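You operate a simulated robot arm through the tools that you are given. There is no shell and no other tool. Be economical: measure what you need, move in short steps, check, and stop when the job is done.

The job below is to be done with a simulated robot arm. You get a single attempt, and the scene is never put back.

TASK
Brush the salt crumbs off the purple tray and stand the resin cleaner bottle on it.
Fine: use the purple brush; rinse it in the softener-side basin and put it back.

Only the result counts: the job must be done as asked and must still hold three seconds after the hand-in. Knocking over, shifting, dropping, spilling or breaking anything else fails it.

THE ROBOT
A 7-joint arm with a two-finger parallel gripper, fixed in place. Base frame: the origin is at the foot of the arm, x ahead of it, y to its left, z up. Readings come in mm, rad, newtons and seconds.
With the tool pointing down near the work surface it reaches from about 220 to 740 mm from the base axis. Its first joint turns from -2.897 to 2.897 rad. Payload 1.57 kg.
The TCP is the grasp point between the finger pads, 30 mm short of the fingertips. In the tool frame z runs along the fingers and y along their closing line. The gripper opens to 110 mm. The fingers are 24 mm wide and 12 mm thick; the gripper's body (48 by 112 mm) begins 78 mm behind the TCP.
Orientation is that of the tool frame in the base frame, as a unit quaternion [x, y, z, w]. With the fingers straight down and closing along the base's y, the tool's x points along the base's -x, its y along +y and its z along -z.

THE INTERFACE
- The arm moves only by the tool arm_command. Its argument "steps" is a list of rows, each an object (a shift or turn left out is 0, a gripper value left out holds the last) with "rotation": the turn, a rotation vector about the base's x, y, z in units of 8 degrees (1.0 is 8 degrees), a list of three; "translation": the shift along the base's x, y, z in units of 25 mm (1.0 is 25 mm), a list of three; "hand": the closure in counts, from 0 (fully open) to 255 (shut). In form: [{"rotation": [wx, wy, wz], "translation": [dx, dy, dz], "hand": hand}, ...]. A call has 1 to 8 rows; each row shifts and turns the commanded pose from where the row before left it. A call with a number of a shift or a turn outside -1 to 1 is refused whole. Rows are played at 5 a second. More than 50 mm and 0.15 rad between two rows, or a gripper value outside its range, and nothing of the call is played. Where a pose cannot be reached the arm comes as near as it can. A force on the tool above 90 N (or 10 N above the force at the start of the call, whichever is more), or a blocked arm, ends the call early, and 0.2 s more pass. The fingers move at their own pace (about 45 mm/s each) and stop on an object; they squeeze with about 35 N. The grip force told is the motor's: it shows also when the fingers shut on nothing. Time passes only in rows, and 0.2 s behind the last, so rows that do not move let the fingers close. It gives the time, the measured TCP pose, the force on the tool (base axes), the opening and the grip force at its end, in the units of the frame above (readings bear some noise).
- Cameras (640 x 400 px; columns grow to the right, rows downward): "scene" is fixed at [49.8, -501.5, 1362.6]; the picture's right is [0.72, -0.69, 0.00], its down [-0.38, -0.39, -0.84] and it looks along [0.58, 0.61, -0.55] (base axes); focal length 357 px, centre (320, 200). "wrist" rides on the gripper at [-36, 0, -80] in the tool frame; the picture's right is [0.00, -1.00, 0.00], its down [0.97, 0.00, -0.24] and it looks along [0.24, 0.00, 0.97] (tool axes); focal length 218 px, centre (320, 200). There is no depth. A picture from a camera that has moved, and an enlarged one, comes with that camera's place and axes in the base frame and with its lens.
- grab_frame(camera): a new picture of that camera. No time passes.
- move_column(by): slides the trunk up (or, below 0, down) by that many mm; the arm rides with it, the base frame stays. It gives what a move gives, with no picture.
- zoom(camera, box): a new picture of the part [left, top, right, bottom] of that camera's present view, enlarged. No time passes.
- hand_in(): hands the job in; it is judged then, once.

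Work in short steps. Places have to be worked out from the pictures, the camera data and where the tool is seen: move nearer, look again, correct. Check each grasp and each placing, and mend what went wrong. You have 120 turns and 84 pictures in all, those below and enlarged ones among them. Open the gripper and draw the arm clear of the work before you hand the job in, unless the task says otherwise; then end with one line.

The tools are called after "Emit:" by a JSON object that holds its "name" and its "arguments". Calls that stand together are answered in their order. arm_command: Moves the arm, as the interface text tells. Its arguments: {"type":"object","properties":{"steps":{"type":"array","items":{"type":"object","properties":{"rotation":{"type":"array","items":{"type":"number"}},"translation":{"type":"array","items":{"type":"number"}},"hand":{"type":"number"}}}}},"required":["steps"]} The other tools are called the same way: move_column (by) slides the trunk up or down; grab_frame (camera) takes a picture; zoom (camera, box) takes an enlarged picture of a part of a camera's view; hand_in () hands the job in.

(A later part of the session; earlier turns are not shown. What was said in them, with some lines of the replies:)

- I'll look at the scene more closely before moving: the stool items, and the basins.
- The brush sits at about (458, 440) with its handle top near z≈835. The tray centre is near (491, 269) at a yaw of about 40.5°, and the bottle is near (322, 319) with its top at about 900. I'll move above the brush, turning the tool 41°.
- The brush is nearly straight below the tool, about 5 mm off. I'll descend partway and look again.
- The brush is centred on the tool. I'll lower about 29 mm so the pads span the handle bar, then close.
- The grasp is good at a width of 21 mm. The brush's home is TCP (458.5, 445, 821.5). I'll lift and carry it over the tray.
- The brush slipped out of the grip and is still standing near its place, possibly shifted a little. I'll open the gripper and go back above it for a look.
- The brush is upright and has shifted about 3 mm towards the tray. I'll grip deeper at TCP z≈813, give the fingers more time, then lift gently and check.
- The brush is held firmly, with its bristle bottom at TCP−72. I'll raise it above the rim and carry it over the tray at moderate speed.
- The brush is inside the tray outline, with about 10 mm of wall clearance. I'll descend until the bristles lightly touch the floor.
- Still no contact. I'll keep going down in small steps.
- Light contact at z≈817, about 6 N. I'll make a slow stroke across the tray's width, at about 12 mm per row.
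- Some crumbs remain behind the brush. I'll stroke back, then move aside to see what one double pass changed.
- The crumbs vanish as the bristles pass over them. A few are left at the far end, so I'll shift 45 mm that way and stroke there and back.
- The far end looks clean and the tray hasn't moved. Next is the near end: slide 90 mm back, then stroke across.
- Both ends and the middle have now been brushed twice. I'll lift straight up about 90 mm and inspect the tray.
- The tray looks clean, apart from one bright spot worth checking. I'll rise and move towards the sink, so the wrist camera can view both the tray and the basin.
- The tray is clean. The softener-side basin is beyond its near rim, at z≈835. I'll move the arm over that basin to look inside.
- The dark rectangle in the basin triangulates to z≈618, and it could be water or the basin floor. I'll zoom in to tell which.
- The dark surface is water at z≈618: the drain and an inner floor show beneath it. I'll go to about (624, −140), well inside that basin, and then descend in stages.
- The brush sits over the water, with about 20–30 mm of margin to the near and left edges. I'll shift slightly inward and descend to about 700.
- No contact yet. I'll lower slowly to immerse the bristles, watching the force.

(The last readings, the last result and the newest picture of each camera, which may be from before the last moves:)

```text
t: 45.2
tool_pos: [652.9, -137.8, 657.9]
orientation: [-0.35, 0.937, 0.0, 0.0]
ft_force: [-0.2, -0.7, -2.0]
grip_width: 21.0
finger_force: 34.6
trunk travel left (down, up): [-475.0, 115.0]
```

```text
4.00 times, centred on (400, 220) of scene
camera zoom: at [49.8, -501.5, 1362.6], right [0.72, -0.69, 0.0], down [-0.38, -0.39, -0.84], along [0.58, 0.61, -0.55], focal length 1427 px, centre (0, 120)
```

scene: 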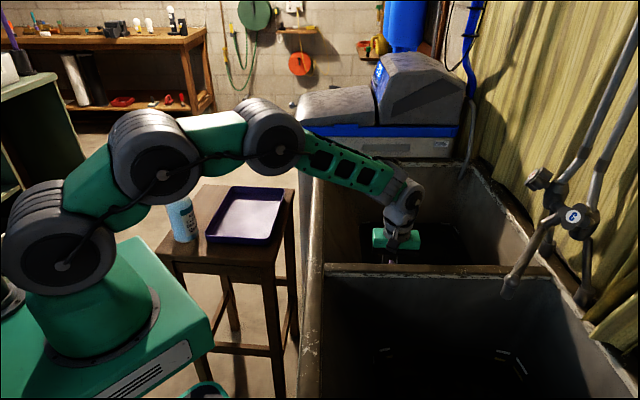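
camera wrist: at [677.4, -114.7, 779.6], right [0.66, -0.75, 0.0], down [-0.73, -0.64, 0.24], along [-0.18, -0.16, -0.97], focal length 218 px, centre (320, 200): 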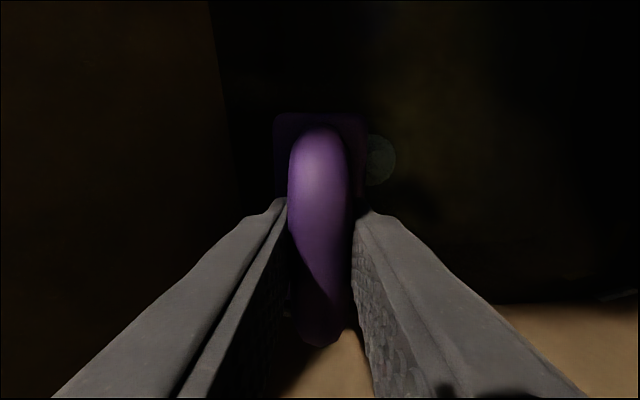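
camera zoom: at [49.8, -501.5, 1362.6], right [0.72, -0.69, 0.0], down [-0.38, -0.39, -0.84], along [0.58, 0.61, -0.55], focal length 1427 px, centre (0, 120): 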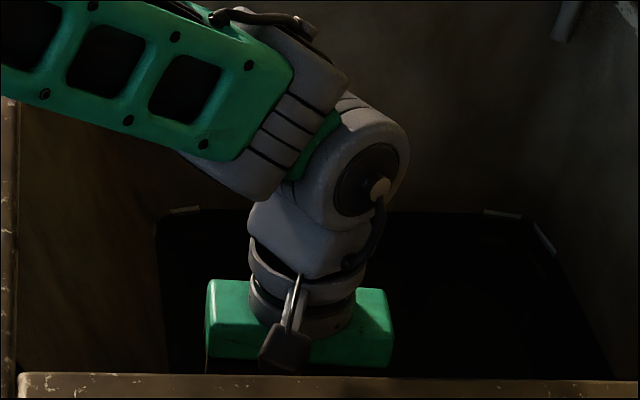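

The drain triangulates to z≈470, so the surface at about 618 is water, and the bristles are now about 30 mm deep. I'll go 20 mm deeper and swish back and forth to rinse.

Emit:
{"name": "arm_command", "arguments": {"steps": [{"translation": [0, 0, -0.4]}, {"translation": [0, 0, -0.4]}, {"translation": [0.4, 0.3, 0]}, {"translation": [0.4, 0.3, 0]}, {"translation": [-0.4, -0.3, 0]}, {"translation": [-0.4, -0.3, 0]}, {"translation": [0.4, 0.3, 0]}, {"translation": [0.4, 0.3, 0]}]}}

Emit:
{"name": "arm_command", "arguments": {"steps": [{"translation": [-0.4, -0.3, 0]}, {"translation": [-0.4, -0.3, 0]}, {"translation": [0.3, -0.35, 0]}, {"translation": [0.3, -0.35, 0]}, {"translation": [-0.3, 0.35, 0]}, {"translation": [-0.3, 0.35, 0]}, {"translation": [0, 0, 0]}, {"translation": [0, 0, 0]}]}}

Emit:
{"name": "grab_frame", "arguments": {"camera": "wrist"}}

```text
t: 47.0
tool_pos: [671.7, -121.9, 637.5]
orientation: [-0.349, 0.937, 0.0, 0.0]
ft_force: [-0.3, 0.3, -1.9]
grip_width: 20.8
finger_force: 35.1
trunk travel left (down, up): [-475.0, 115.0]
```

```text
t: 48.8
tool_pos: [651.5, -137.6, 637.9]
orientation: [-0.35, 0.937, 0.0, 0.0]
ft_force: [-0.4, 0.2, -1.0]
grip_width: 20.9
finger_force: 34.7
trunk travel left (down, up): [-475.0, 115.0]
```

```text
43 pictures are left
camera wrist: at [678.9, -114.0, 718.8], right [0.66, -0.76, 0.0], down [-0.73, -0.64, 0.24], along [-0.18, -0.16, -0.97], focal length 218 px, centre (320, 200)
```

wrist: 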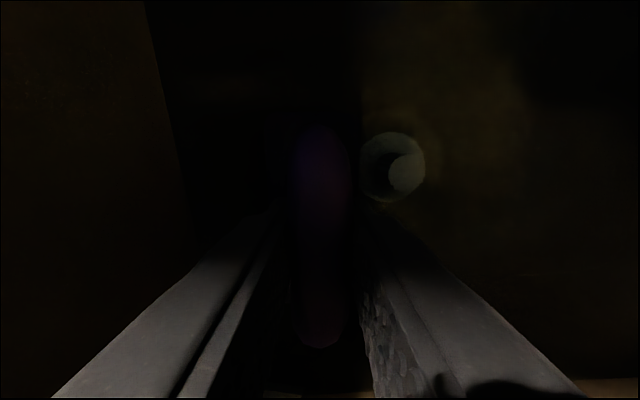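

The water edge in this view confirms the surface at z≈620, so the bristles are fully submerged. I'll raise the brush, let it drip above the water, then go up clear of the rim.

Emit:
{"name": "arm_command", "arguments": {"steps": [{"translation": [0, 0, 0.5]}, {"translation": [0, 0, 0.8]}, {"translation": [0, 0, 0.8]}, {"translation": [0, 0, 0.8]}, {"translation": [0, 0, 0]}, {"translation": [0, 0, 0]}, {"translation": [0, 0, 0]}, {"translation": [0, 0, 0]}]}}

Emit:
{"name": "arm_command", "arguments": {"steps": [{"translation": [0, 0, 0.8]}, {"translation": [0, 0, 0.8]}, {"translation": [0, 0, 1]}, {"translation": [0, 0, 1]}, {"translation": [0, 0, 1]}, {"translation": [0, 0, 1]}, {"translation": [0, 0, 1]}, {"translation": [0, 0, 1]}]}}

Emit:
{"name": "arm_command", "arguments": {"steps": [{"translation": [0, 0, 1]}, {"translation": [0, 0, 1]}, {"translation": [0, 0, 1]}, {"translation": [0, 0, 1]}, {"translation": [0, 0, 0.6]}, {"translation": [0, 0, 0]}]}}

Emit:
{"name": "zoom", "arguments": {"camera": "scene", "box": [300, 70, 500, 270]}}

```text
t: 50.6
tool_pos: [654.7, -139.3, 708.2]
orientation: [-0.35, 0.937, 0.001, 0.001]
ft_force: [-0.2, -0.3, -0.9]
grip_width: 20.8
finger_force: 34.3
trunk travel left (down, up): [-475.0, 115.0]
```

```text
t: 52.4
tool_pos: [652.3, -137.5, 901.0]
orientation: [-0.351, 0.936, 0.0, 0.0]
ft_force: [0.9, -0.5, -1.1]
grip_width: 21.1
finger_force: 34.2
trunk travel left (down, up): [-475.0, 115.0]
```

```text
t: 53.8
tool_pos: [651.8, -136.0, 1016.1]
orientation: [-0.35, 0.937, 0.0, 0.0]
ft_force: [0.1, 0.8, -1.6]
grip_width: 21.0
finger_force: 34.3
trunk travel left (down, up): [-475.0, 115.0]
```

```text
2.00 times, centred on (400, 170) of scene
camera zoom: at [49.8, -501.5, 1362.6], right [0.72, -0.69, 0.0], down [-0.38, -0.39, -0.84], along [0.58, 0.61, -0.55], focal length 714 px, centre (160, 260)
```

zoom: 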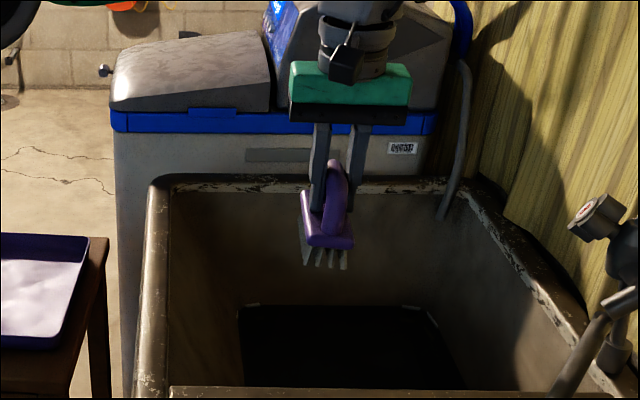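

The brush is still held and clear of the basin. I'm carrying it back to its spot at (458.5, 445).

Emit:
{"name": "arm_command", "arguments": {"steps": [{"translation": [-0.2, 0.6, 0]}, {"translation": [-0.33, 1, 0]}, {"translation": [-0.33, 1, 0]}, {"translation": [-0.33, 1, 0]}, {"translation": [-0.33, 1, 0]}, {"translation": [-0.33, 1, 0]}, {"translation": [-0.33, 1, 0]}, {"translation": [-0.33, 1, 0]}]}}

Emit:
{"name": "arm_command", "arguments": {"steps": [{"translation": [-0.33, 1, 0]}, {"translation": [-0.33, 1, 0]}, {"translation": [-0.33, 1, 0]}, {"translation": [-0.33, 1, 0]}, {"translation": [-0.33, 1, 0]}, {"translation": [-0.33, 1, 0]}, {"translation": [-0.33, 1, 0]}, {"translation": [-0.33, 1, 0]}]}}

Emit:
{"name": "arm_command", "arguments": {"steps": [{"translation": [-0.33, 1, 0]}, {"translation": [-0.33, 1, 0]}, {"translation": [-0.33, 1, 0]}, {"translation": [-0.33, 1, 0]}, {"translation": [-0.33, 1, 0]}, {"translation": [-0.33, 1, 0]}, {"translation": [-0.33, 1, 0]}, {"translation": [-0.1, 0.5, 0]}]}}

```text
t: 55.6
tool_pos: [586.8, 53.6, 1015.2]
orientation: [-0.35, 0.937, 0.0, 0.0]
ft_force: [0.6, -0.1, -1.0]
grip_width: 20.8
finger_force: 34.1
trunk travel left (down, up): [-475.0, 115.0]
```

```text
t: 57.4
tool_pos: [523.5, 251.4, 1015.1]
orientation: [-0.35, 0.937, 0.001, 0.0]
ft_force: [-0.3, 0.5, -1.8]
grip_width: 21.1
finger_force: 34.3
trunk travel left (down, up): [-475.0, 115.0]
```

```text
t: 59.2
tool_pos: [463.1, 439.0, 1014.9]
orientation: [-0.35, 0.937, 0.0, 0.001]
ft_force: [0.7, -0.9, -1.6]
grip_width: 20.9
finger_force: 34.2
trunk travel left (down, up): [-475.0, 115.0]
```

I'm above the home spot. I'll correct by about (−4.5, +6) mm, descend to just above the stool, and check.

Emit:
{"name": "arm_command", "arguments": {"steps": [{"translation": [-0.18, 0.24, -0.6]}, {"translation": [0, 0, -1]}, {"translation": [0, 0, -1]}, {"translation": [0, 0, -1]}, {"translation": [0, 0, -1]}, {"translation": [0, 0, -1]}, {"translation": [0, 0, -1]}, {"translation": [0, 0, -0.6]}]}}

Emit:
{"name": "arm_command", "arguments": {"steps": [{"translation": [0, 0, -0.3]}, {"translation": [0, 0, 0]}]}}

Emit:
{"name": "grab_frame", "arguments": {"camera": "wrist"}}

Emit:
{"name": "zoom", "arguments": {"camera": "scene", "box": [140, 150, 300, 250]}}

```text
t: 61.0
tool_pos: [460.2, 445.0, 836.5]
orientation: [-0.35, 0.937, 0.0, 0.0]
ft_force: [1.4, 0.1, -0.8]
grip_width: 21.2
finger_force: 34.4
trunk travel left (down, up): [-475.0, 115.0]
```

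```text
t: 61.6
tool_pos: [459.4, 446.0, 829.8]
orientation: [-0.35, 0.937, 0.0, 0.001]
ft_force: [0.0, -0.3, -1.3]
grip_width: 21.0
finger_force: 34.7
trunk travel left (down, up): [-475.0, 115.0]
```

```text
41 pictures are left
camera wrist: at [486.7, 469.7, 909.8], right [0.66, -0.75, 0.0], down [-0.73, -0.64, 0.24], along [-0.18, -0.16, -0.97], focal length 218 px, centre (320, 200)
```

wrist: 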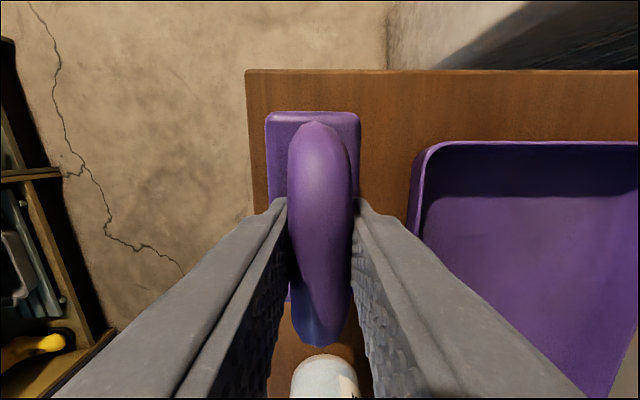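

```text
4.00 times, centred on (220, 200) of scene
camera zoom: at [49.8, -501.5, 1362.6], right [0.72, -0.69, 0.0], down [-0.38, -0.39, -0.84], along [0.58, 0.61, -0.55], focal length 1427 px, centre (720, 200)
```

zoom: 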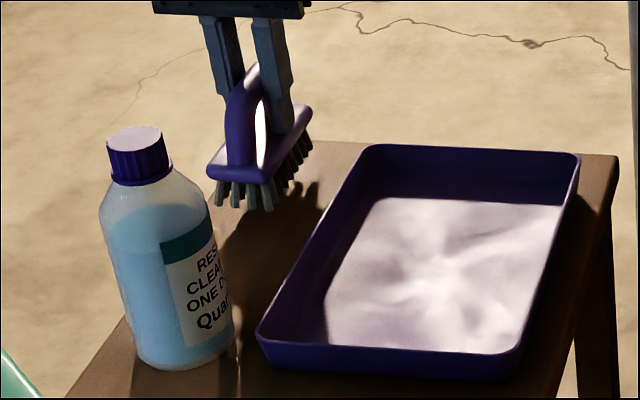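

The brush seems to have rolled about 5° in the grip, as the block now sits left of the handle. I'll counter-rotate the tool about the brush axis and recheck.

Emit:
{"name": "arm_command", "arguments": {"steps": [{"rotation": [-0.25, -0.22, 0]}, {"rotation": [-0.25, -0.22, 0]}, {"translation": [0, 0, 0]}]}}

Emit:
{"name": "grab_frame", "arguments": {"camera": "wrist"}}

Emit:
{"name": "zoom", "arguments": {"camera": "scene", "box": [172, 150, 252, 200]}}

```text
t: 62.4
tool_pos: [460.1, 445.1, 828.1]
orientation: [-0.35, 0.936, -0.043, 0.016]
ft_force: [-0.5, -0.1, -1.2]
grip_width: 20.9
finger_force: 34.7
trunk travel left (down, up): [-475.0, 115.0]
```

```text
39 pictures are left
camera wrist: at [481.4, 475.1, 908.4], right [0.65, -0.75, 0.09], down [-0.75, -0.62, 0.24], along [-0.12, -0.23, -0.97], focal length 218 px, centre (320, 200)
```

wrist: 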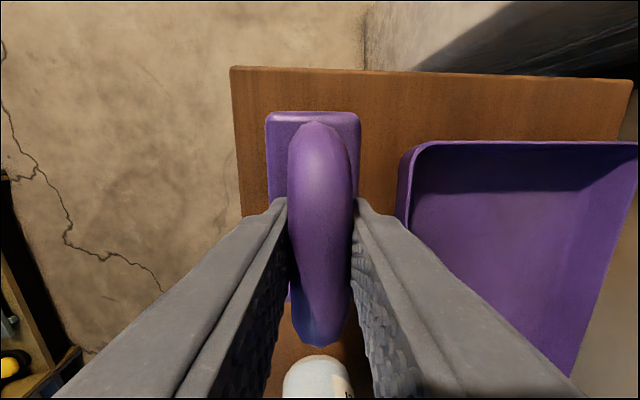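

```text
8.00 times, centred on (212, 175) of scene
camera zoom: at [49.8, -501.5, 1362.6], right [0.72, -0.69, 0.0], down [-0.38, -0.39, -0.84], along [0.58, 0.61, -0.55], focal length 2855 px, centre (1184, 400)
```

zoom: 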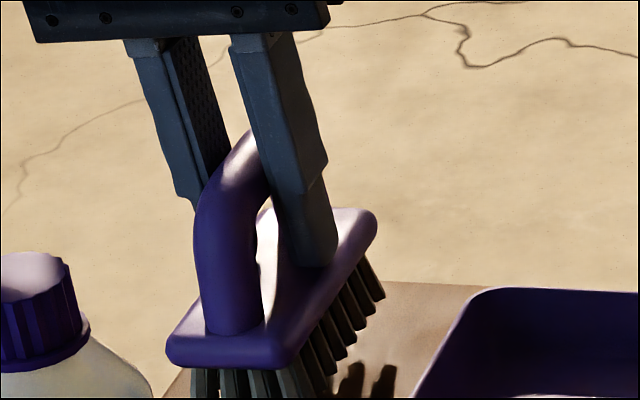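

The brush looks level now. I'll lower slowly to contact.

Emit:
{"name": "arm_command", "arguments": {"steps": [{"translation": [0, 0, -0.2]}, {"translation": [0, 0, -0.2]}, {"translation": [0, 0, -0.08]}, {"translation": [0, 0, 0]}]}}

Emit:
{"name": "arm_command", "arguments": {"steps": [{"translation": [0, 0, -0.06]}, {"translation": [0, 0, 0]}]}}

```text
t: 63.4
tool_pos: [459.1, 446.6, 817.2]
orientation: [-0.349, 0.936, -0.043, 0.016]
ft_force: [0.1, -0.8, -1.2]
grip_width: 21.0
finger_force: 33.9
trunk travel left (down, up): [-475.0, 115.0]
```

```text
t: 64.0
tool_pos: [460.0, 444.5, 815.3]
orientation: [-0.35, 0.936, -0.044, 0.017]
ft_force: [0.5, -1.0, -1.2]
grip_width: 21.0
finger_force: 34.1
trunk travel left (down, up): [-475.0, 115.0]
```

Emit:
{"name": "arm_command", "arguments": {"steps": [{"translation": [0, 0, -0.06]}, {"translation": [0, 0, -0.04]}, {"translation": [0, 0, 0]}]}}

Emit:
{"name": "arm_command", "arguments": {"steps": [{"translation": [0, 0, -0.05]}, {"translation": [0, 0, 0]}]}}

Emit:
{"name": "zoom", "arguments": {"camera": "scene", "box": [172, 160, 252, 210]}}

```text
t: 64.8
tool_pos: [459.7, 446.3, 811.4]
orientation: [-0.35, 0.936, -0.043, 0.017]
ft_force: [0.8, 0.3, -0.6]
grip_width: 21.0
finger_force: 34.7
trunk travel left (down, up): [-475.0, 115.0]
```

```text
t: 65.4
tool_pos: [460.8, 446.5, 812.3]
orientation: [-0.349, 0.936, -0.043, 0.018]
ft_force: [-0.1, -1.9, 4.8]
grip_width: 21.0
finger_force: 34.2
trunk travel left (down, up): [-475.0, 115.0]
```

```text
8.00 times, centred on (212, 185) of scene
camera zoom: at [49.8, -501.5, 1362.6], right [0.72, -0.69, 0.0], down [-0.38, -0.39, -0.84], along [0.58, 0.61, -0.55], focal length 2855 px, centre (1184, 320)
```

zoom: 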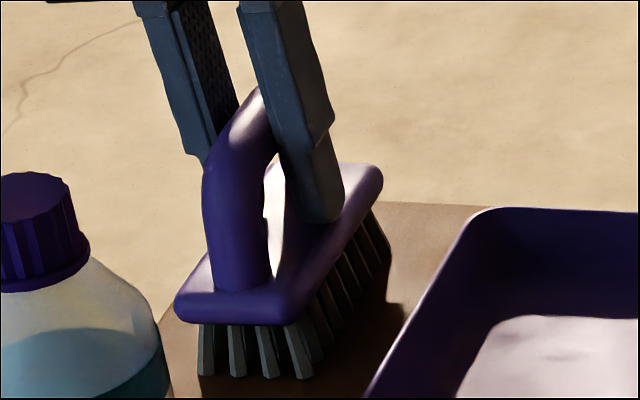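

Contact is made and the brush matches its original picture position within 1–2 px. I'll release, back off upward and check.

Emit:
{"name": "arm_command", "arguments": {"steps": [{"hand": 100}, {"translation": [0, 0, 0]}, {"translation": [0, 0, 0]}, {"translation": [0, 0, 0.3]}, {"translation": [0, 0, 1]}, {"translation": [0, 0, 1]}, {"translation": [0, 0, 1], "rotation": [0.25, 0.22, 0]}, {"translation": [0, 0, 1], "rotation": [0.25, 0.22, 0]}]}}

Emit:
{"name": "grab_frame", "arguments": {"camera": "wrist"}}

Emit:
{"name": "zoom", "arguments": {"camera": "scene", "box": [140, 150, 300, 250]}}

```text
t: 67.2
tool_pos: [459.5, 442.9, 922.0]
orientation: [-0.35, 0.937, 0.0, 0.001]
ft_force: [-1.8, -0.6, 0.8]
grip_width: 66.8
finger_force: 0.0
trunk travel left (down, up): [-475.0, 115.0]
```

```text
36 pictures are left
camera wrist: at [486.4, 466.8, 1002.8], right [0.66, -0.75, 0.0], down [-0.73, -0.64, 0.24], along [-0.18, -0.16, -0.97], focal length 218 px, centre (320, 200)
```

wrist: 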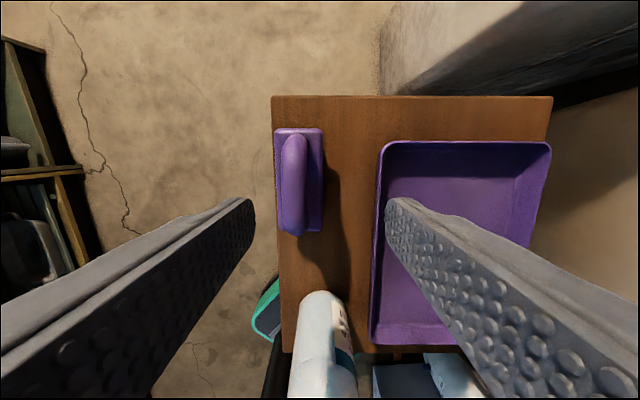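

```text
4.00 times, centred on (220, 200) of scene
camera zoom: at [49.8, -501.5, 1362.6], right [0.72, -0.69, 0.0], down [-0.38, -0.39, -0.84], along [0.58, 0.61, -0.55], focal length 1427 px, centre (720, 200)
```

zoom: 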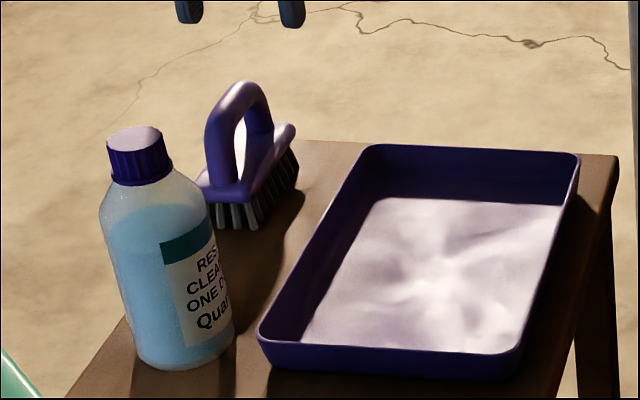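

On release the brush slid about 20 mm towards the stool's edge, though it is still upright. I'll regrasp it with the tool vertical and set it back properly.

Emit:
{"name": "arm_command", "arguments": {"steps": [{"translation": [-0.28, 0.33, 0], "hand": 60}, {"translation": [-0.28, 0.33, -0.5]}, {"translation": [0, 0, -1]}, {"translation": [0, 0, 0]}]}}

Emit:
{"name": "grab_frame", "arguments": {"camera": "wrist"}}

```text
t: 68.2
tool_pos: [445.5, 461.4, 881.1]
orientation: [-0.35, 0.937, 0.0, 0.0]
ft_force: [-0.2, 0.2, 0.0]
grip_width: 84.2
finger_force: 0.1
trunk travel left (down, up): [-475.0, 115.0]
```

```text
34 pictures are left
camera wrist: at [473.1, 485.2, 961.5], right [0.66, -0.76, 0.0], down [-0.73, -0.64, 0.24], along [-0.18, -0.16, -0.97], focal length 218 px, centre (320, 200)
```

wrist: 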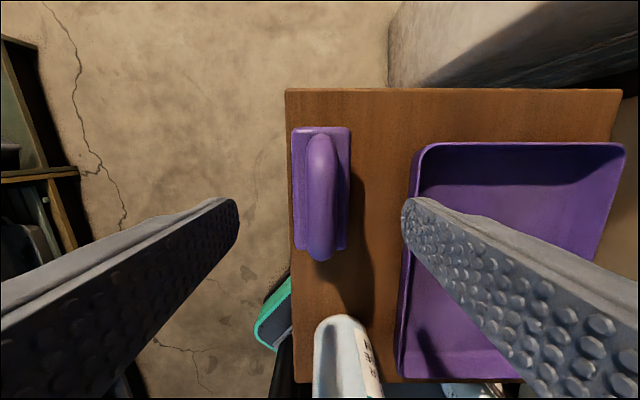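

The tool is centred on the handle. I'll descend to 813, close with enough settling time, and lift gently.

Emit:
{"name": "arm_command", "arguments": {"steps": [{"translation": [0, 0, -1]}, {"translation": [0, 0, -1]}, {"translation": [0, 0, -0.5]}, {"translation": [0, 0, -0.22]}, {"translation": [0, 0, 0]}]}}

Emit:
{"name": "arm_command", "arguments": {"steps": [{"hand": 255}, {"translation": [0, 0, 0]}, {"translation": [0, 0, 0]}, {"translation": [0, 0, 0]}, {"translation": [0, 0, 0]}, {"translation": [0, 0, 0]}, {"translation": [0, 0, 0]}, {"translation": [0, 0, 0]}]}}

Emit:
{"name": "arm_command", "arguments": {"steps": [{"translation": [0, 0, 0.1]}, {"translation": [0, 0, 0.2]}, {"translation": [0, 0, 0.1]}, {"translation": [0, 0, 0]}]}}

Emit:
{"name": "grab_frame", "arguments": {"camera": "wrist"}}

```text
t: 69.4
tool_pos: [445.3, 462.6, 813.3]
orientation: [-0.35, 0.937, 0.0, 0.0]
ft_force: [-0.2, -0.3, 0.3]
grip_width: 84.2
finger_force: 0.0
trunk travel left (down, up): [-475.0, 115.0]
```

```text
t: 71.2
tool_pos: [446.2, 462.4, 813.7]
orientation: [-0.35, 0.937, 0.0, 0.0]
ft_force: [0.4, -0.9, 0.3]
grip_width: 21.0
finger_force: 34.6
trunk travel left (down, up): [-475.0, 115.0]
```

```text
t: 72.2
tool_pos: [447.3, 461.8, 822.6]
orientation: [-0.351, 0.936, -0.001, 0.0]
ft_force: [-0.4, 0.7, -1.2]
grip_width: 20.9
finger_force: 34.6
trunk travel left (down, up): [-475.0, 115.0]
```

```text
33 pictures are left
camera wrist: at [473.5, 486.2, 903.0], right [0.66, -0.75, 0.0], down [-0.73, -0.64, 0.24], along [-0.18, -0.16, -0.97], focal length 218 px, centre (320, 200)
```

wrist: 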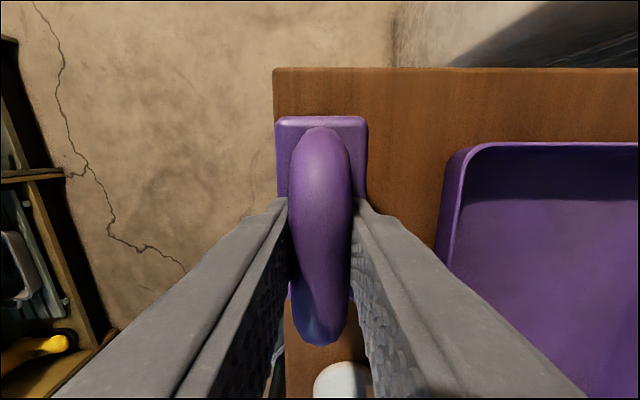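

The brush is held level. I'll shift to (457.5, 444) and lower to contact.

Emit:
{"name": "arm_command", "arguments": {"steps": [{"translation": [0.2, -0.36, 0]}, {"translation": [0.2, -0.36, 0]}, {"translation": [0, 0, -0.2]}, {"translation": [0, 0, -0.08]}, {"translation": [0, 0, 0]}]}}

Emit:
{"name": "arm_command", "arguments": {"steps": [{"translation": [0, 0, -0.04]}, {"translation": [0, 0, 0]}]}}

```text
t: 73.4
tool_pos: [456.4, 443.5, 815.6]
orientation: [-0.35, 0.937, 0.0, 0.0]
ft_force: [0.1, 0.0, -1.0]
grip_width: 20.7
finger_force: 34.2
trunk travel left (down, up): [-475.0, 115.0]
```

```text
t: 74.0
tool_pos: [457.1, 444.4, 815.8]
orientation: [-0.35, 0.937, 0.001, 0.0]
ft_force: [-0.2, 0.2, -1.2]
grip_width: 20.8
finger_force: 34.8
trunk travel left (down, up): [-475.0, 115.0]
```

Emit:
{"name": "arm_command", "arguments": {"steps": [{"translation": [0, 0, -0.04]}, {"translation": [0, 0, 0]}]}}

Emit:
{"name": "arm_command", "arguments": {"steps": [{"translation": [0, 0, -0.03]}, {"translation": [0, 0, 0]}]}}

```text
t: 74.6
tool_pos: [456.7, 445.0, 815.1]
orientation: [-0.35, 0.937, 0.0, 0.0]
ft_force: [0.4, 0.2, -1.0]
grip_width: 21.1
finger_force: 34.5
trunk travel left (down, up): [-475.0, 115.0]
```

```text
t: 75.2
tool_pos: [456.2, 445.0, 812.6]
orientation: [-0.35, 0.937, 0.0, 0.001]
ft_force: [0.4, 0.0, -0.1]
grip_width: 20.8
finger_force: 34.0
trunk travel left (down, up): [-475.0, 115.0]
```

The brush is barely touching the stool now. I'll open just a little first, then further, and rise.

Emit:
{"name": "arm_command", "arguments": {"steps": [{"hand": 195}, {"translation": [0, 0, 0]}, {"translation": [0, 0, 0]}]}}

Emit:
{"name": "grab_frame", "arguments": {"camera": "wrist"}}

```text
t: 76.0
tool_pos: [456.2, 444.7, 813.0]
orientation: [-0.35, 0.937, 0.0, 0.0]
ft_force: [1.0, 0.6, 0.3]
grip_width: 25.9
finger_force: 0.0
trunk travel left (down, up): [-475.0, 115.0]
```

```text
32 pictures are left
camera wrist: at [482.6, 468.0, 894.0], right [0.66, -0.75, 0.0], down [-0.73, -0.64, 0.24], along [-0.18, -0.16, -0.97], focal length 218 px, centre (320, 200)
```

wrist: 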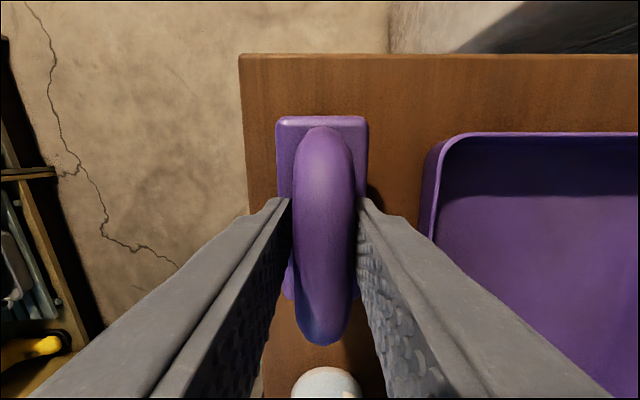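

It's released and unmoved. I'll open wider and lift straight up.

Emit:
{"name": "arm_command", "arguments": {"steps": [{"hand": 150}, {"translation": [0, 0, 0]}, {"translation": [0, 0, 0]}, {"translation": [0, 0, 0.4]}, {"translation": [0, 0, 1]}, {"translation": [0, 0, 1]}, {"translation": [0, 0, 1]}, {"translation": [0, 0, 1]}]}}

Emit:
{"name": "grab_frame", "arguments": {"camera": "wrist"}}

Emit:
{"name": "zoom", "arguments": {"camera": "scene", "box": [140, 150, 300, 250]}}

```text
t: 77.8
tool_pos: [455.0, 444.6, 924.7]
orientation: [-0.35, 0.937, 0.0, 0.0]
ft_force: [0.0, 0.3, 0.4]
grip_width: 45.4
finger_force: 0.1
trunk travel left (down, up): [-475.0, 115.0]
```

```text
31 pictures are left
camera wrist: at [481.2, 468.3, 1005.3], right [0.66, -0.76, 0.0], down [-0.73, -0.64, 0.24], along [-0.18, -0.16, -0.97], focal length 218 px, centre (320, 200)
```

wrist: 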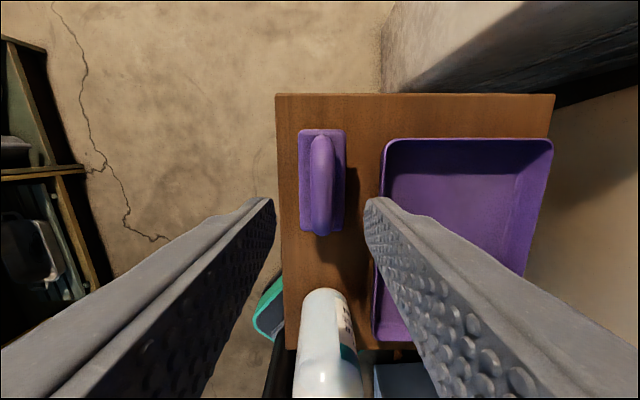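

```text
4.00 times, centred on (220, 200) of scene
camera zoom: at [49.8, -501.5, 1362.6], right [0.72, -0.69, 0.0], down [-0.38, -0.39, -0.84], along [0.58, 0.61, -0.55], focal length 1427 px, centre (720, 200)
```

zoom: 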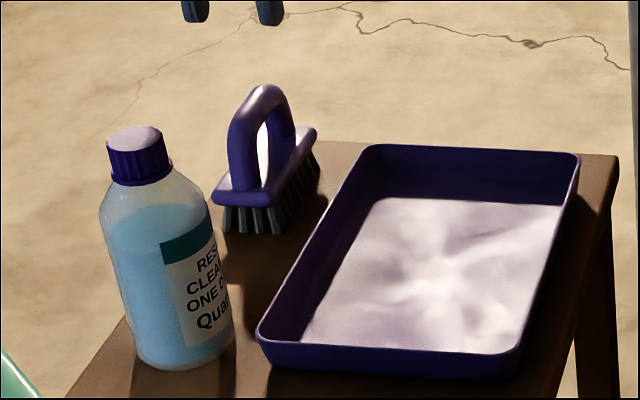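

The brush is back where it started. Next is the bottle: I'll rise and move above it, near (322, 319), with the fingers fully open.

Emit:
{"name": "arm_command", "arguments": {"steps": [{"translation": [0, 0, 1], "hand": 0}, {"translation": [-0.3, -0.3, 1]}, {"translation": [-0.9, -0.85, 0.8]}, {"translation": [-0.9, -0.85, 0]}, {"translation": [-0.9, -0.85, 0]}, {"translation": [-0.9, -0.85, 0]}, {"translation": [-0.9, -0.85, 0]}, {"translation": [-0.5, -0.45, 0]}]}}

Emit:
{"name": "grab_frame", "arguments": {"camera": "wrist"}}

Emit:
{"name": "grab_frame", "arguments": {"camera": "scene"}}

```text
t: 79.6
tool_pos: [320.9, 317.3, 993.4]
orientation: [-0.35, 0.937, 0.0, 0.001]
ft_force: [-0.4, 0.2, 0.2]
grip_width: 109.8
finger_force: 0.2
trunk travel left (down, up): [-475.0, 115.0]
```

```text
29 pictures are left
camera wrist: at [348.7, 342.0, 1072.7], right [0.66, -0.75, 0.0], down [-0.73, -0.64, 0.24], along [-0.18, -0.16, -0.97], focal length 218 px, centre (320, 200)
```

wrist: 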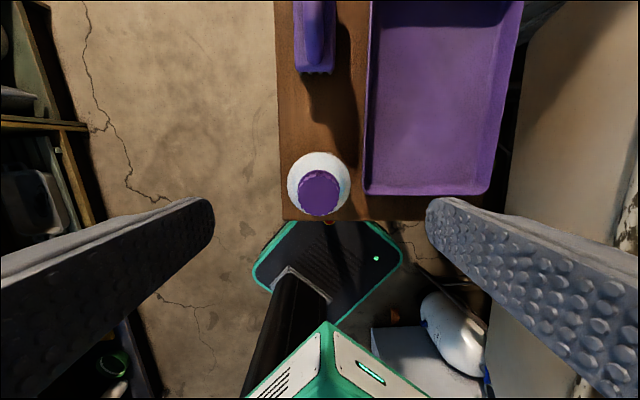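

```text
28 pictures are left
```

scene: 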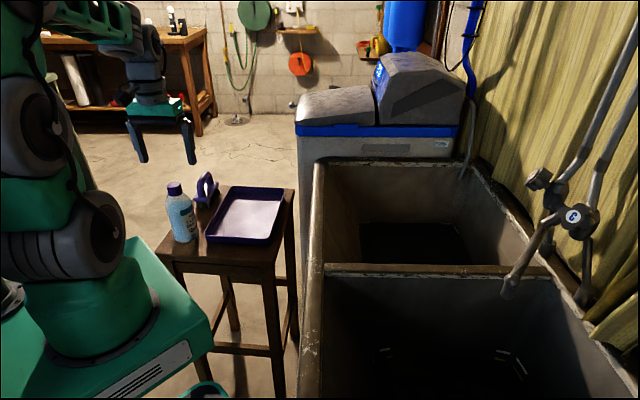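

The bottle is centred under the tool: cap top z≈902, body about 66 mm wide. I'll descend to TCP z≈840, which leaves the palm about 16 mm above the cap.

Emit:
{"name": "arm_command", "arguments": {"steps": [{"translation": [0, 0, -1]}, {"translation": [0, 0, -1]}, {"translation": [0, 0, -1]}, {"translation": [0, 0, -1]}, {"translation": [0, 0, -1]}, {"translation": [0, 0, -0.7]}, {"translation": [0, 0, -0.4]}, {"translation": [0, 0, 0]}]}}

Emit:
{"name": "grab_frame", "arguments": {"camera": "wrist"}}

Emit:
{"name": "zoom", "arguments": {"camera": "scene", "box": [120, 150, 280, 250]}}

```text
t: 81.4
tool_pos: [321.5, 319.2, 840.5]
orientation: [-0.35, 0.937, 0.0, 0.0]
ft_force: [0.9, -0.5, -0.7]
grip_width: 110.1
finger_force: 0.0
trunk travel left (down, up): [-475.0, 115.0]
```

```text
27 pictures are left
camera wrist: at [348.7, 342.4, 921.9], right [0.66, -0.75, 0.0], down [-0.73, -0.64, 0.24], along [-0.18, -0.16, -0.97], focal length 218 px, centre (320, 200)
```

wrist: 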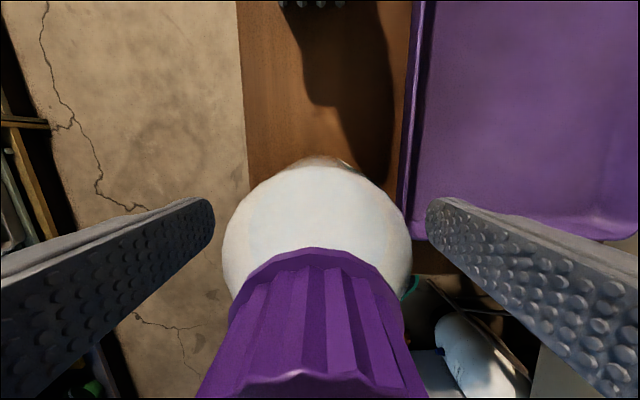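

```text
4.00 times, centred on (200, 200) of scene
camera zoom: at [49.8, -501.5, 1362.6], right [0.72, -0.69, 0.0], down [-0.38, -0.39, -0.84], along [0.58, 0.61, -0.55], focal length 1427 px, centre (800, 200)
```

zoom: 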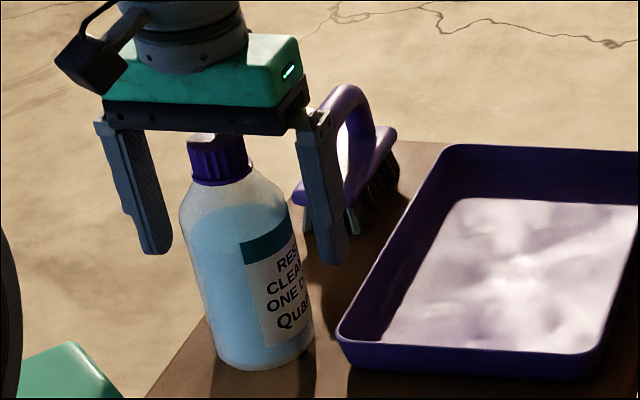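

The fingers straddle the upper body and the cap clears the palm. I'll close and wait for the full squeeze.

Emit:
{"name": "arm_command", "arguments": {"steps": [{"hand": 255}, {"translation": [0, 0, 0]}, {"translation": [0, 0, 0]}, {"translation": [0, 0, 0]}, {"translation": [0, 0, 0]}, {"translation": [0, 0, 0]}, {"translation": [0, 0, 0]}, {"translation": [0, 0, 0]}]}}

Emit:
{"name": "arm_command", "arguments": {"steps": [{"translation": [0, 0, 0.1]}, {"translation": [0, 0, 0.1]}, {"translation": [0, 0, 0.2]}, {"translation": [0, 0, 0.2]}, {"translation": [0, 0, 0]}]}}

Emit:
{"name": "zoom", "arguments": {"camera": "scene", "box": [120, 150, 280, 250]}}

```text
t: 83.2
tool_pos: [322.1, 319.2, 842.1]
orientation: [-0.35, 0.937, 0.0, 0.0]
ft_force: [-1.2, 2.0, 1.1]
grip_width: 65.6
finger_force: 34.8
trunk travel left (down, up): [-475.0, 115.0]
```

```text
t: 84.4
tool_pos: [322.3, 318.9, 855.6]
orientation: [-0.35, 0.937, 0.0, 0.001]
ft_force: [-0.4, 0.0, -6.7]
grip_width: 65.5
finger_force: 34.5
trunk travel left (down, up): [-475.0, 115.0]
```

```text
4.00 times, centred on (200, 200) of scene
camera zoom: at [49.8, -501.5, 1362.6], right [0.72, -0.69, 0.0], down [-0.38, -0.39, -0.84], along [0.58, 0.61, -0.55], focal length 1427 px, centre (800, 200)
```

zoom: 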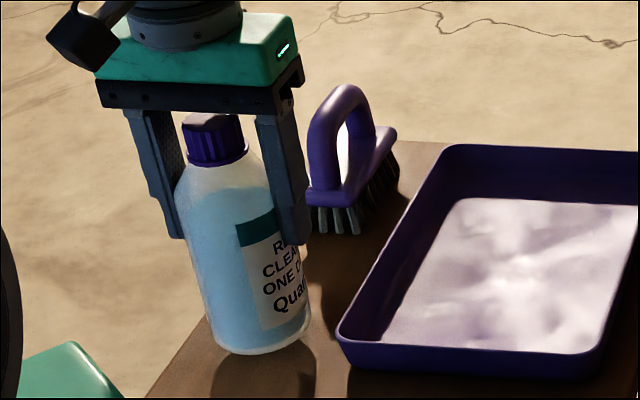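

The bottle is lifted, at about 6 N. I'll raise it to clear the rim by roughly 30 mm and carry it smoothly to the tray centre.

Emit:
{"name": "arm_command", "arguments": {"steps": [{"translation": [0, 0, 0.4]}, {"translation": [0, 0, 0.6]}, {"translation": [0, 0, 0.6]}, {"translation": [0, 0, 0.4]}, {"translation": [0.3, -0.1, 0]}, {"translation": [0.6, -0.2, 0]}, {"translation": [0.7, -0.23, 0]}, {"translation": [0.7, -0.23, 0]}]}}

Emit:
{"name": "arm_command", "arguments": {"steps": [{"translation": [0.7, -0.23, 0]}, {"translation": [0.7, -0.23, 0]}, {"translation": [0.7, -0.23, 0]}, {"translation": [0.7, -0.23, 0]}, {"translation": [0.7, -0.23, 0]}, {"translation": [0.5, -0.16, 0]}, {"translation": [0.2, -0.06, 0]}, {"translation": [0, 0, 0]}]}}

Emit:
{"name": "grab_frame", "arguments": {"camera": "wrist"}}

Emit:
{"name": "zoom", "arguments": {"camera": "scene", "box": [140, 130, 300, 250]}}

```text
t: 86.2
tool_pos: [381.6, 300.7, 905.1]
orientation: [-0.35, 0.937, 0.001, -0.001]
ft_force: [0.3, -1.0, -5.7]
grip_width: 65.3
finger_force: 35.0
trunk travel left (down, up): [-475.0, 115.0]
```

```text
t: 88.0
tool_pos: [486.0, 267.3, 904.9]
orientation: [-0.351, 0.936, -0.001, 0.0]
ft_force: [0.6, -0.2, -6.1]
grip_width: 65.6
finger_force: 34.9
trunk travel left (down, up): [-475.0, 115.0]
```

```text
24 pictures are left
camera wrist: at [511.9, 290.6, 984.7], right [0.66, -0.76, 0.0], down [-0.73, -0.64, 0.24], along [-0.18, -0.16, -0.97], focal length 218 px, centre (320, 200)
```

wrist: 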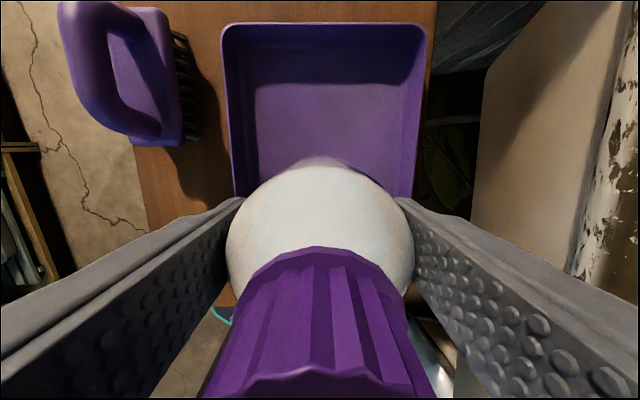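

```text
3.33 times, centred on (220, 190) of scene
camera zoom: at [49.8, -501.5, 1362.6], right [0.72, -0.69, 0.0], down [-0.38, -0.39, -0.84], along [0.58, 0.61, -0.55], focal length 1190 px, centre (653, 233)
```

zoom: 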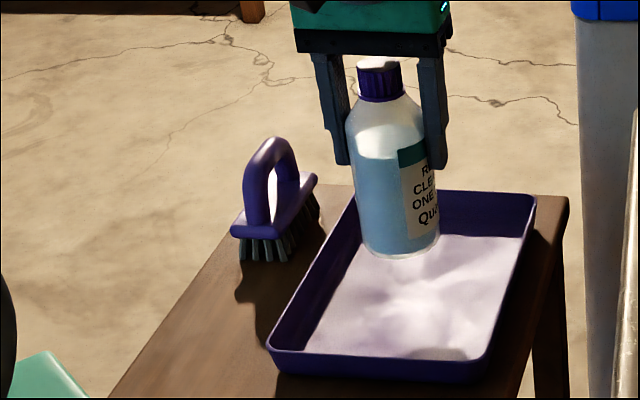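

The bottle is over the tray centre. I'll lower it to just above the floor, then in small steps to contact.

Emit:
{"name": "arm_command", "arguments": {"steps": [{"translation": [0, 0, -0.4]}, {"translation": [0, 0, -0.6]}, {"translation": [0, 0, -0.6]}, {"translation": [0, 0, -0.4]}, {"translation": [0, 0, -0.16]}, {"translation": [0, 0, 0]}]}}

Emit:
{"name": "arm_command", "arguments": {"steps": [{"translation": [0, 0, -0.05]}, {"translation": [0, 0, -0.05]}, {"translation": [0, 0, 0]}]}}

```text
t: 89.4
tool_pos: [486.0, 265.8, 852.5]
orientation: [-0.35, 0.937, 0.0, 0.0]
ft_force: [-0.7, -0.2, -5.3]
grip_width: 65.5
finger_force: 35.3
trunk travel left (down, up): [-475.0, 115.0]
```

```text
t: 90.2
tool_pos: [486.1, 265.6, 848.1]
orientation: [-0.35, 0.937, 0.0, 0.0]
ft_force: [-0.2, 0.4, -5.8]
grip_width: 65.5
finger_force: 34.6
trunk travel left (down, up): [-475.0, 115.0]
```

Emit:
{"name": "arm_command", "arguments": {"steps": [{"translation": [0, 0, -0.05]}, {"translation": [0, 0, 0]}]}}

Emit:
{"name": "arm_command", "arguments": {"steps": [{"translation": [0, 0, -0.04]}, {"translation": [0, 0, 0]}]}}

```text
t: 90.8
tool_pos: [485.5, 265.6, 847.8]
orientation: [-0.349, 0.937, 0.0, 0.001]
ft_force: [-0.2, 0.1, -6.3]
grip_width: 65.6
finger_force: 34.7
trunk travel left (down, up): [-475.0, 115.0]
```

```text
t: 91.4
tool_pos: [486.4, 265.4, 848.0]
orientation: [-0.35, 0.937, 0.001, 0.001]
ft_force: [0.3, 0.0, -6.2]
grip_width: 65.3
finger_force: 34.7
trunk travel left (down, up): [-475.0, 115.0]
```

Emit:
{"name": "arm_command", "arguments": {"steps": [{"translation": [0, 0, -0.06]}, {"translation": [0, 0, 0]}]}}

Emit:
{"name": "arm_command", "arguments": {"steps": [{"translation": [0, 0, -0.04]}, {"translation": [0, 0, 0]}]}}

```text
t: 92.0
tool_pos: [485.3, 265.1, 846.0]
orientation: [-0.351, 0.937, 0.001, 0.0]
ft_force: [0.1, -0.2, -5.7]
grip_width: 65.4
finger_force: 35.1
trunk travel left (down, up): [-475.0, 115.0]
```

```text
t: 92.6
tool_pos: [486.2, 266.3, 845.6]
orientation: [-0.35, 0.937, 0.001, 0.0]
ft_force: [-0.7, -0.9, -3.3]
grip_width: 65.6
finger_force: 34.5
trunk travel left (down, up): [-475.0, 115.0]
```

Contact is starting: the load has dropped from 6 N to 3 N. I'll lower one more millimetre, then open gradually.

Emit:
{"name": "arm_command", "arguments": {"steps": [{"translation": [0, 0, -0.03]}, {"translation": [0, 0, 0]}, {"hand": 90}, {"translation": [0, 0, 0]}, {"translation": [0, 0, 0]}, {"hand": 20}, {"translation": [0, 0, 0]}, {"translation": [0, 0, 0]}]}}

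Emit:
{"name": "zoom", "arguments": {"camera": "scene", "box": [140, 130, 300, 250]}}

Emit:
{"name": "grab_frame", "arguments": {"camera": "wrist"}}

```text
t: 94.4
tool_pos: [485.8, 265.6, 845.3]
orientation: [-0.35, 0.937, 0.0, 0.0]
ft_force: [0.4, -0.4, 0.4]
grip_width: 101.2
finger_force: 0.1
trunk travel left (down, up): [-475.0, 115.0]
```

```text
3.33 times, centred on (220, 190) of scene
camera zoom: at [49.8, -501.5, 1362.6], right [0.72, -0.69, 0.0], down [-0.38, -0.39, -0.84], along [0.58, 0.61, -0.55], focal length 1190 px, centre (653, 233)
```

zoom: 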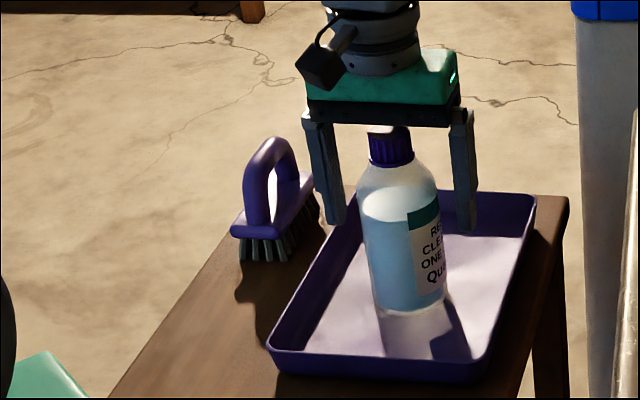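

```text
21 pictures are left
camera wrist: at [512.4, 289.2, 925.4], right [0.66, -0.75, 0.0], down [-0.73, -0.64, 0.24], along [-0.18, -0.16, -0.97], focal length 218 px, centre (320, 200)
```

wrist: 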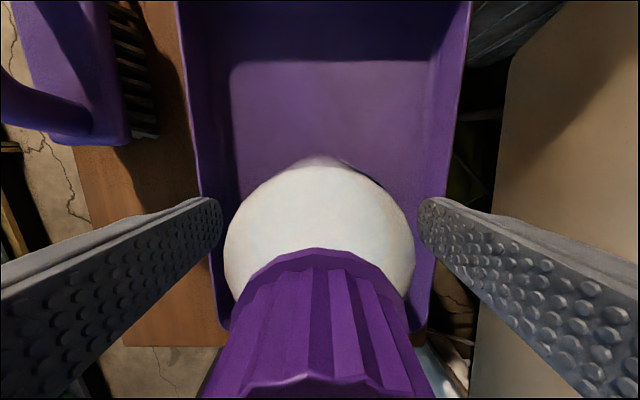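

The bottle stands upright on the tray and is released. I'll rise straight up and clear, then do a final check.

Emit:
{"name": "arm_command", "arguments": {"steps": [{"translation": [0, 0, 0.5]}, {"translation": [0, 0, 0.8]}, {"translation": [0, 0, 1]}, {"translation": [0, 0, 1]}, {"translation": [0, 0, 1]}, {"translation": [0, 0, 1]}, {"translation": [0, 0, 1]}, {"translation": [0, 0, 1], "hand": 0}]}}

Emit:
{"name": "arm_command", "arguments": {"steps": [{"translation": [-0.8, 0.5, 0.5]}, {"translation": [-0.8, 0.5, 0.5]}, {"translation": [-0.8, 0.5, 0]}, {"translation": [-0.8, 0.5, 0]}, {"translation": [-0.5, 0.5, 0]}, {"translation": [0, 0, 0]}]}}

Emit:
{"name": "grab_frame", "arguments": {"camera": "wrist"}}

Emit:
{"name": "zoom", "arguments": {"camera": "scene", "box": [140, 150, 300, 250]}}

```text
t: 96.2
tool_pos: [487.4, 266.0, 1027.8]
orientation: [-0.35, 0.937, 0.001, 0.0]
ft_force: [0.6, -0.1, 0.4]
grip_width: 110.3
finger_force: 0.0
trunk travel left (down, up): [-475.0, 115.0]
```

```text
t: 97.6
tool_pos: [395.5, 326.1, 1054.2]
orientation: [-0.35, 0.937, 0.0, 0.0]
ft_force: [0.9, 0.0, 0.6]
grip_width: 110.2
finger_force: 0.0
trunk travel left (down, up): [-475.0, 115.0]
```

```text
20 pictures are left
camera wrist: at [421.9, 350.5, 1133.9], right [0.66, -0.75, 0.0], down [-0.73, -0.64, 0.24], along [-0.18, -0.16, -0.97], focal length 218 px, centre (320, 200)
```

wrist: 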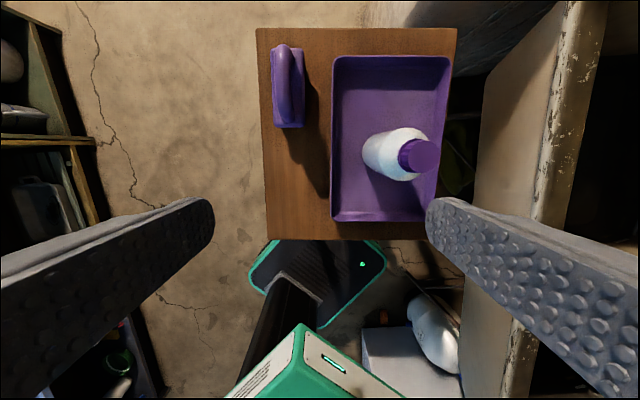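

```text
4.00 times, centred on (220, 200) of scene
camera zoom: at [49.8, -501.5, 1362.6], right [0.72, -0.69, 0.0], down [-0.38, -0.39, -0.84], along [0.58, 0.61, -0.55], focal length 1427 px, centre (720, 200)
```

zoom: 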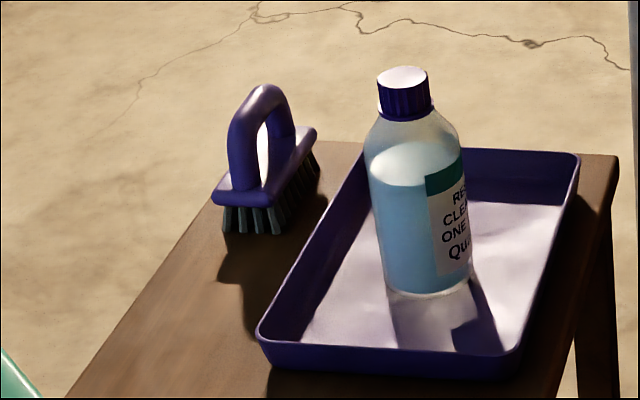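

The tray is clean and unmoved, the bottle stands upright on it, the brush is back in place, and the arm is clear with the gripper open. I'm handing in.

Emit:
{"name": "hand_in", "arguments": {}}

```text
The job is handed in.
```

I brushed the salt crumbs off the tray, rinsed the purple brush in the softener-side basin and put it back within a few millimetres of where it started (it slipped once and was re-set), and the resin cleaner bottle now stands upright on the clean tray.
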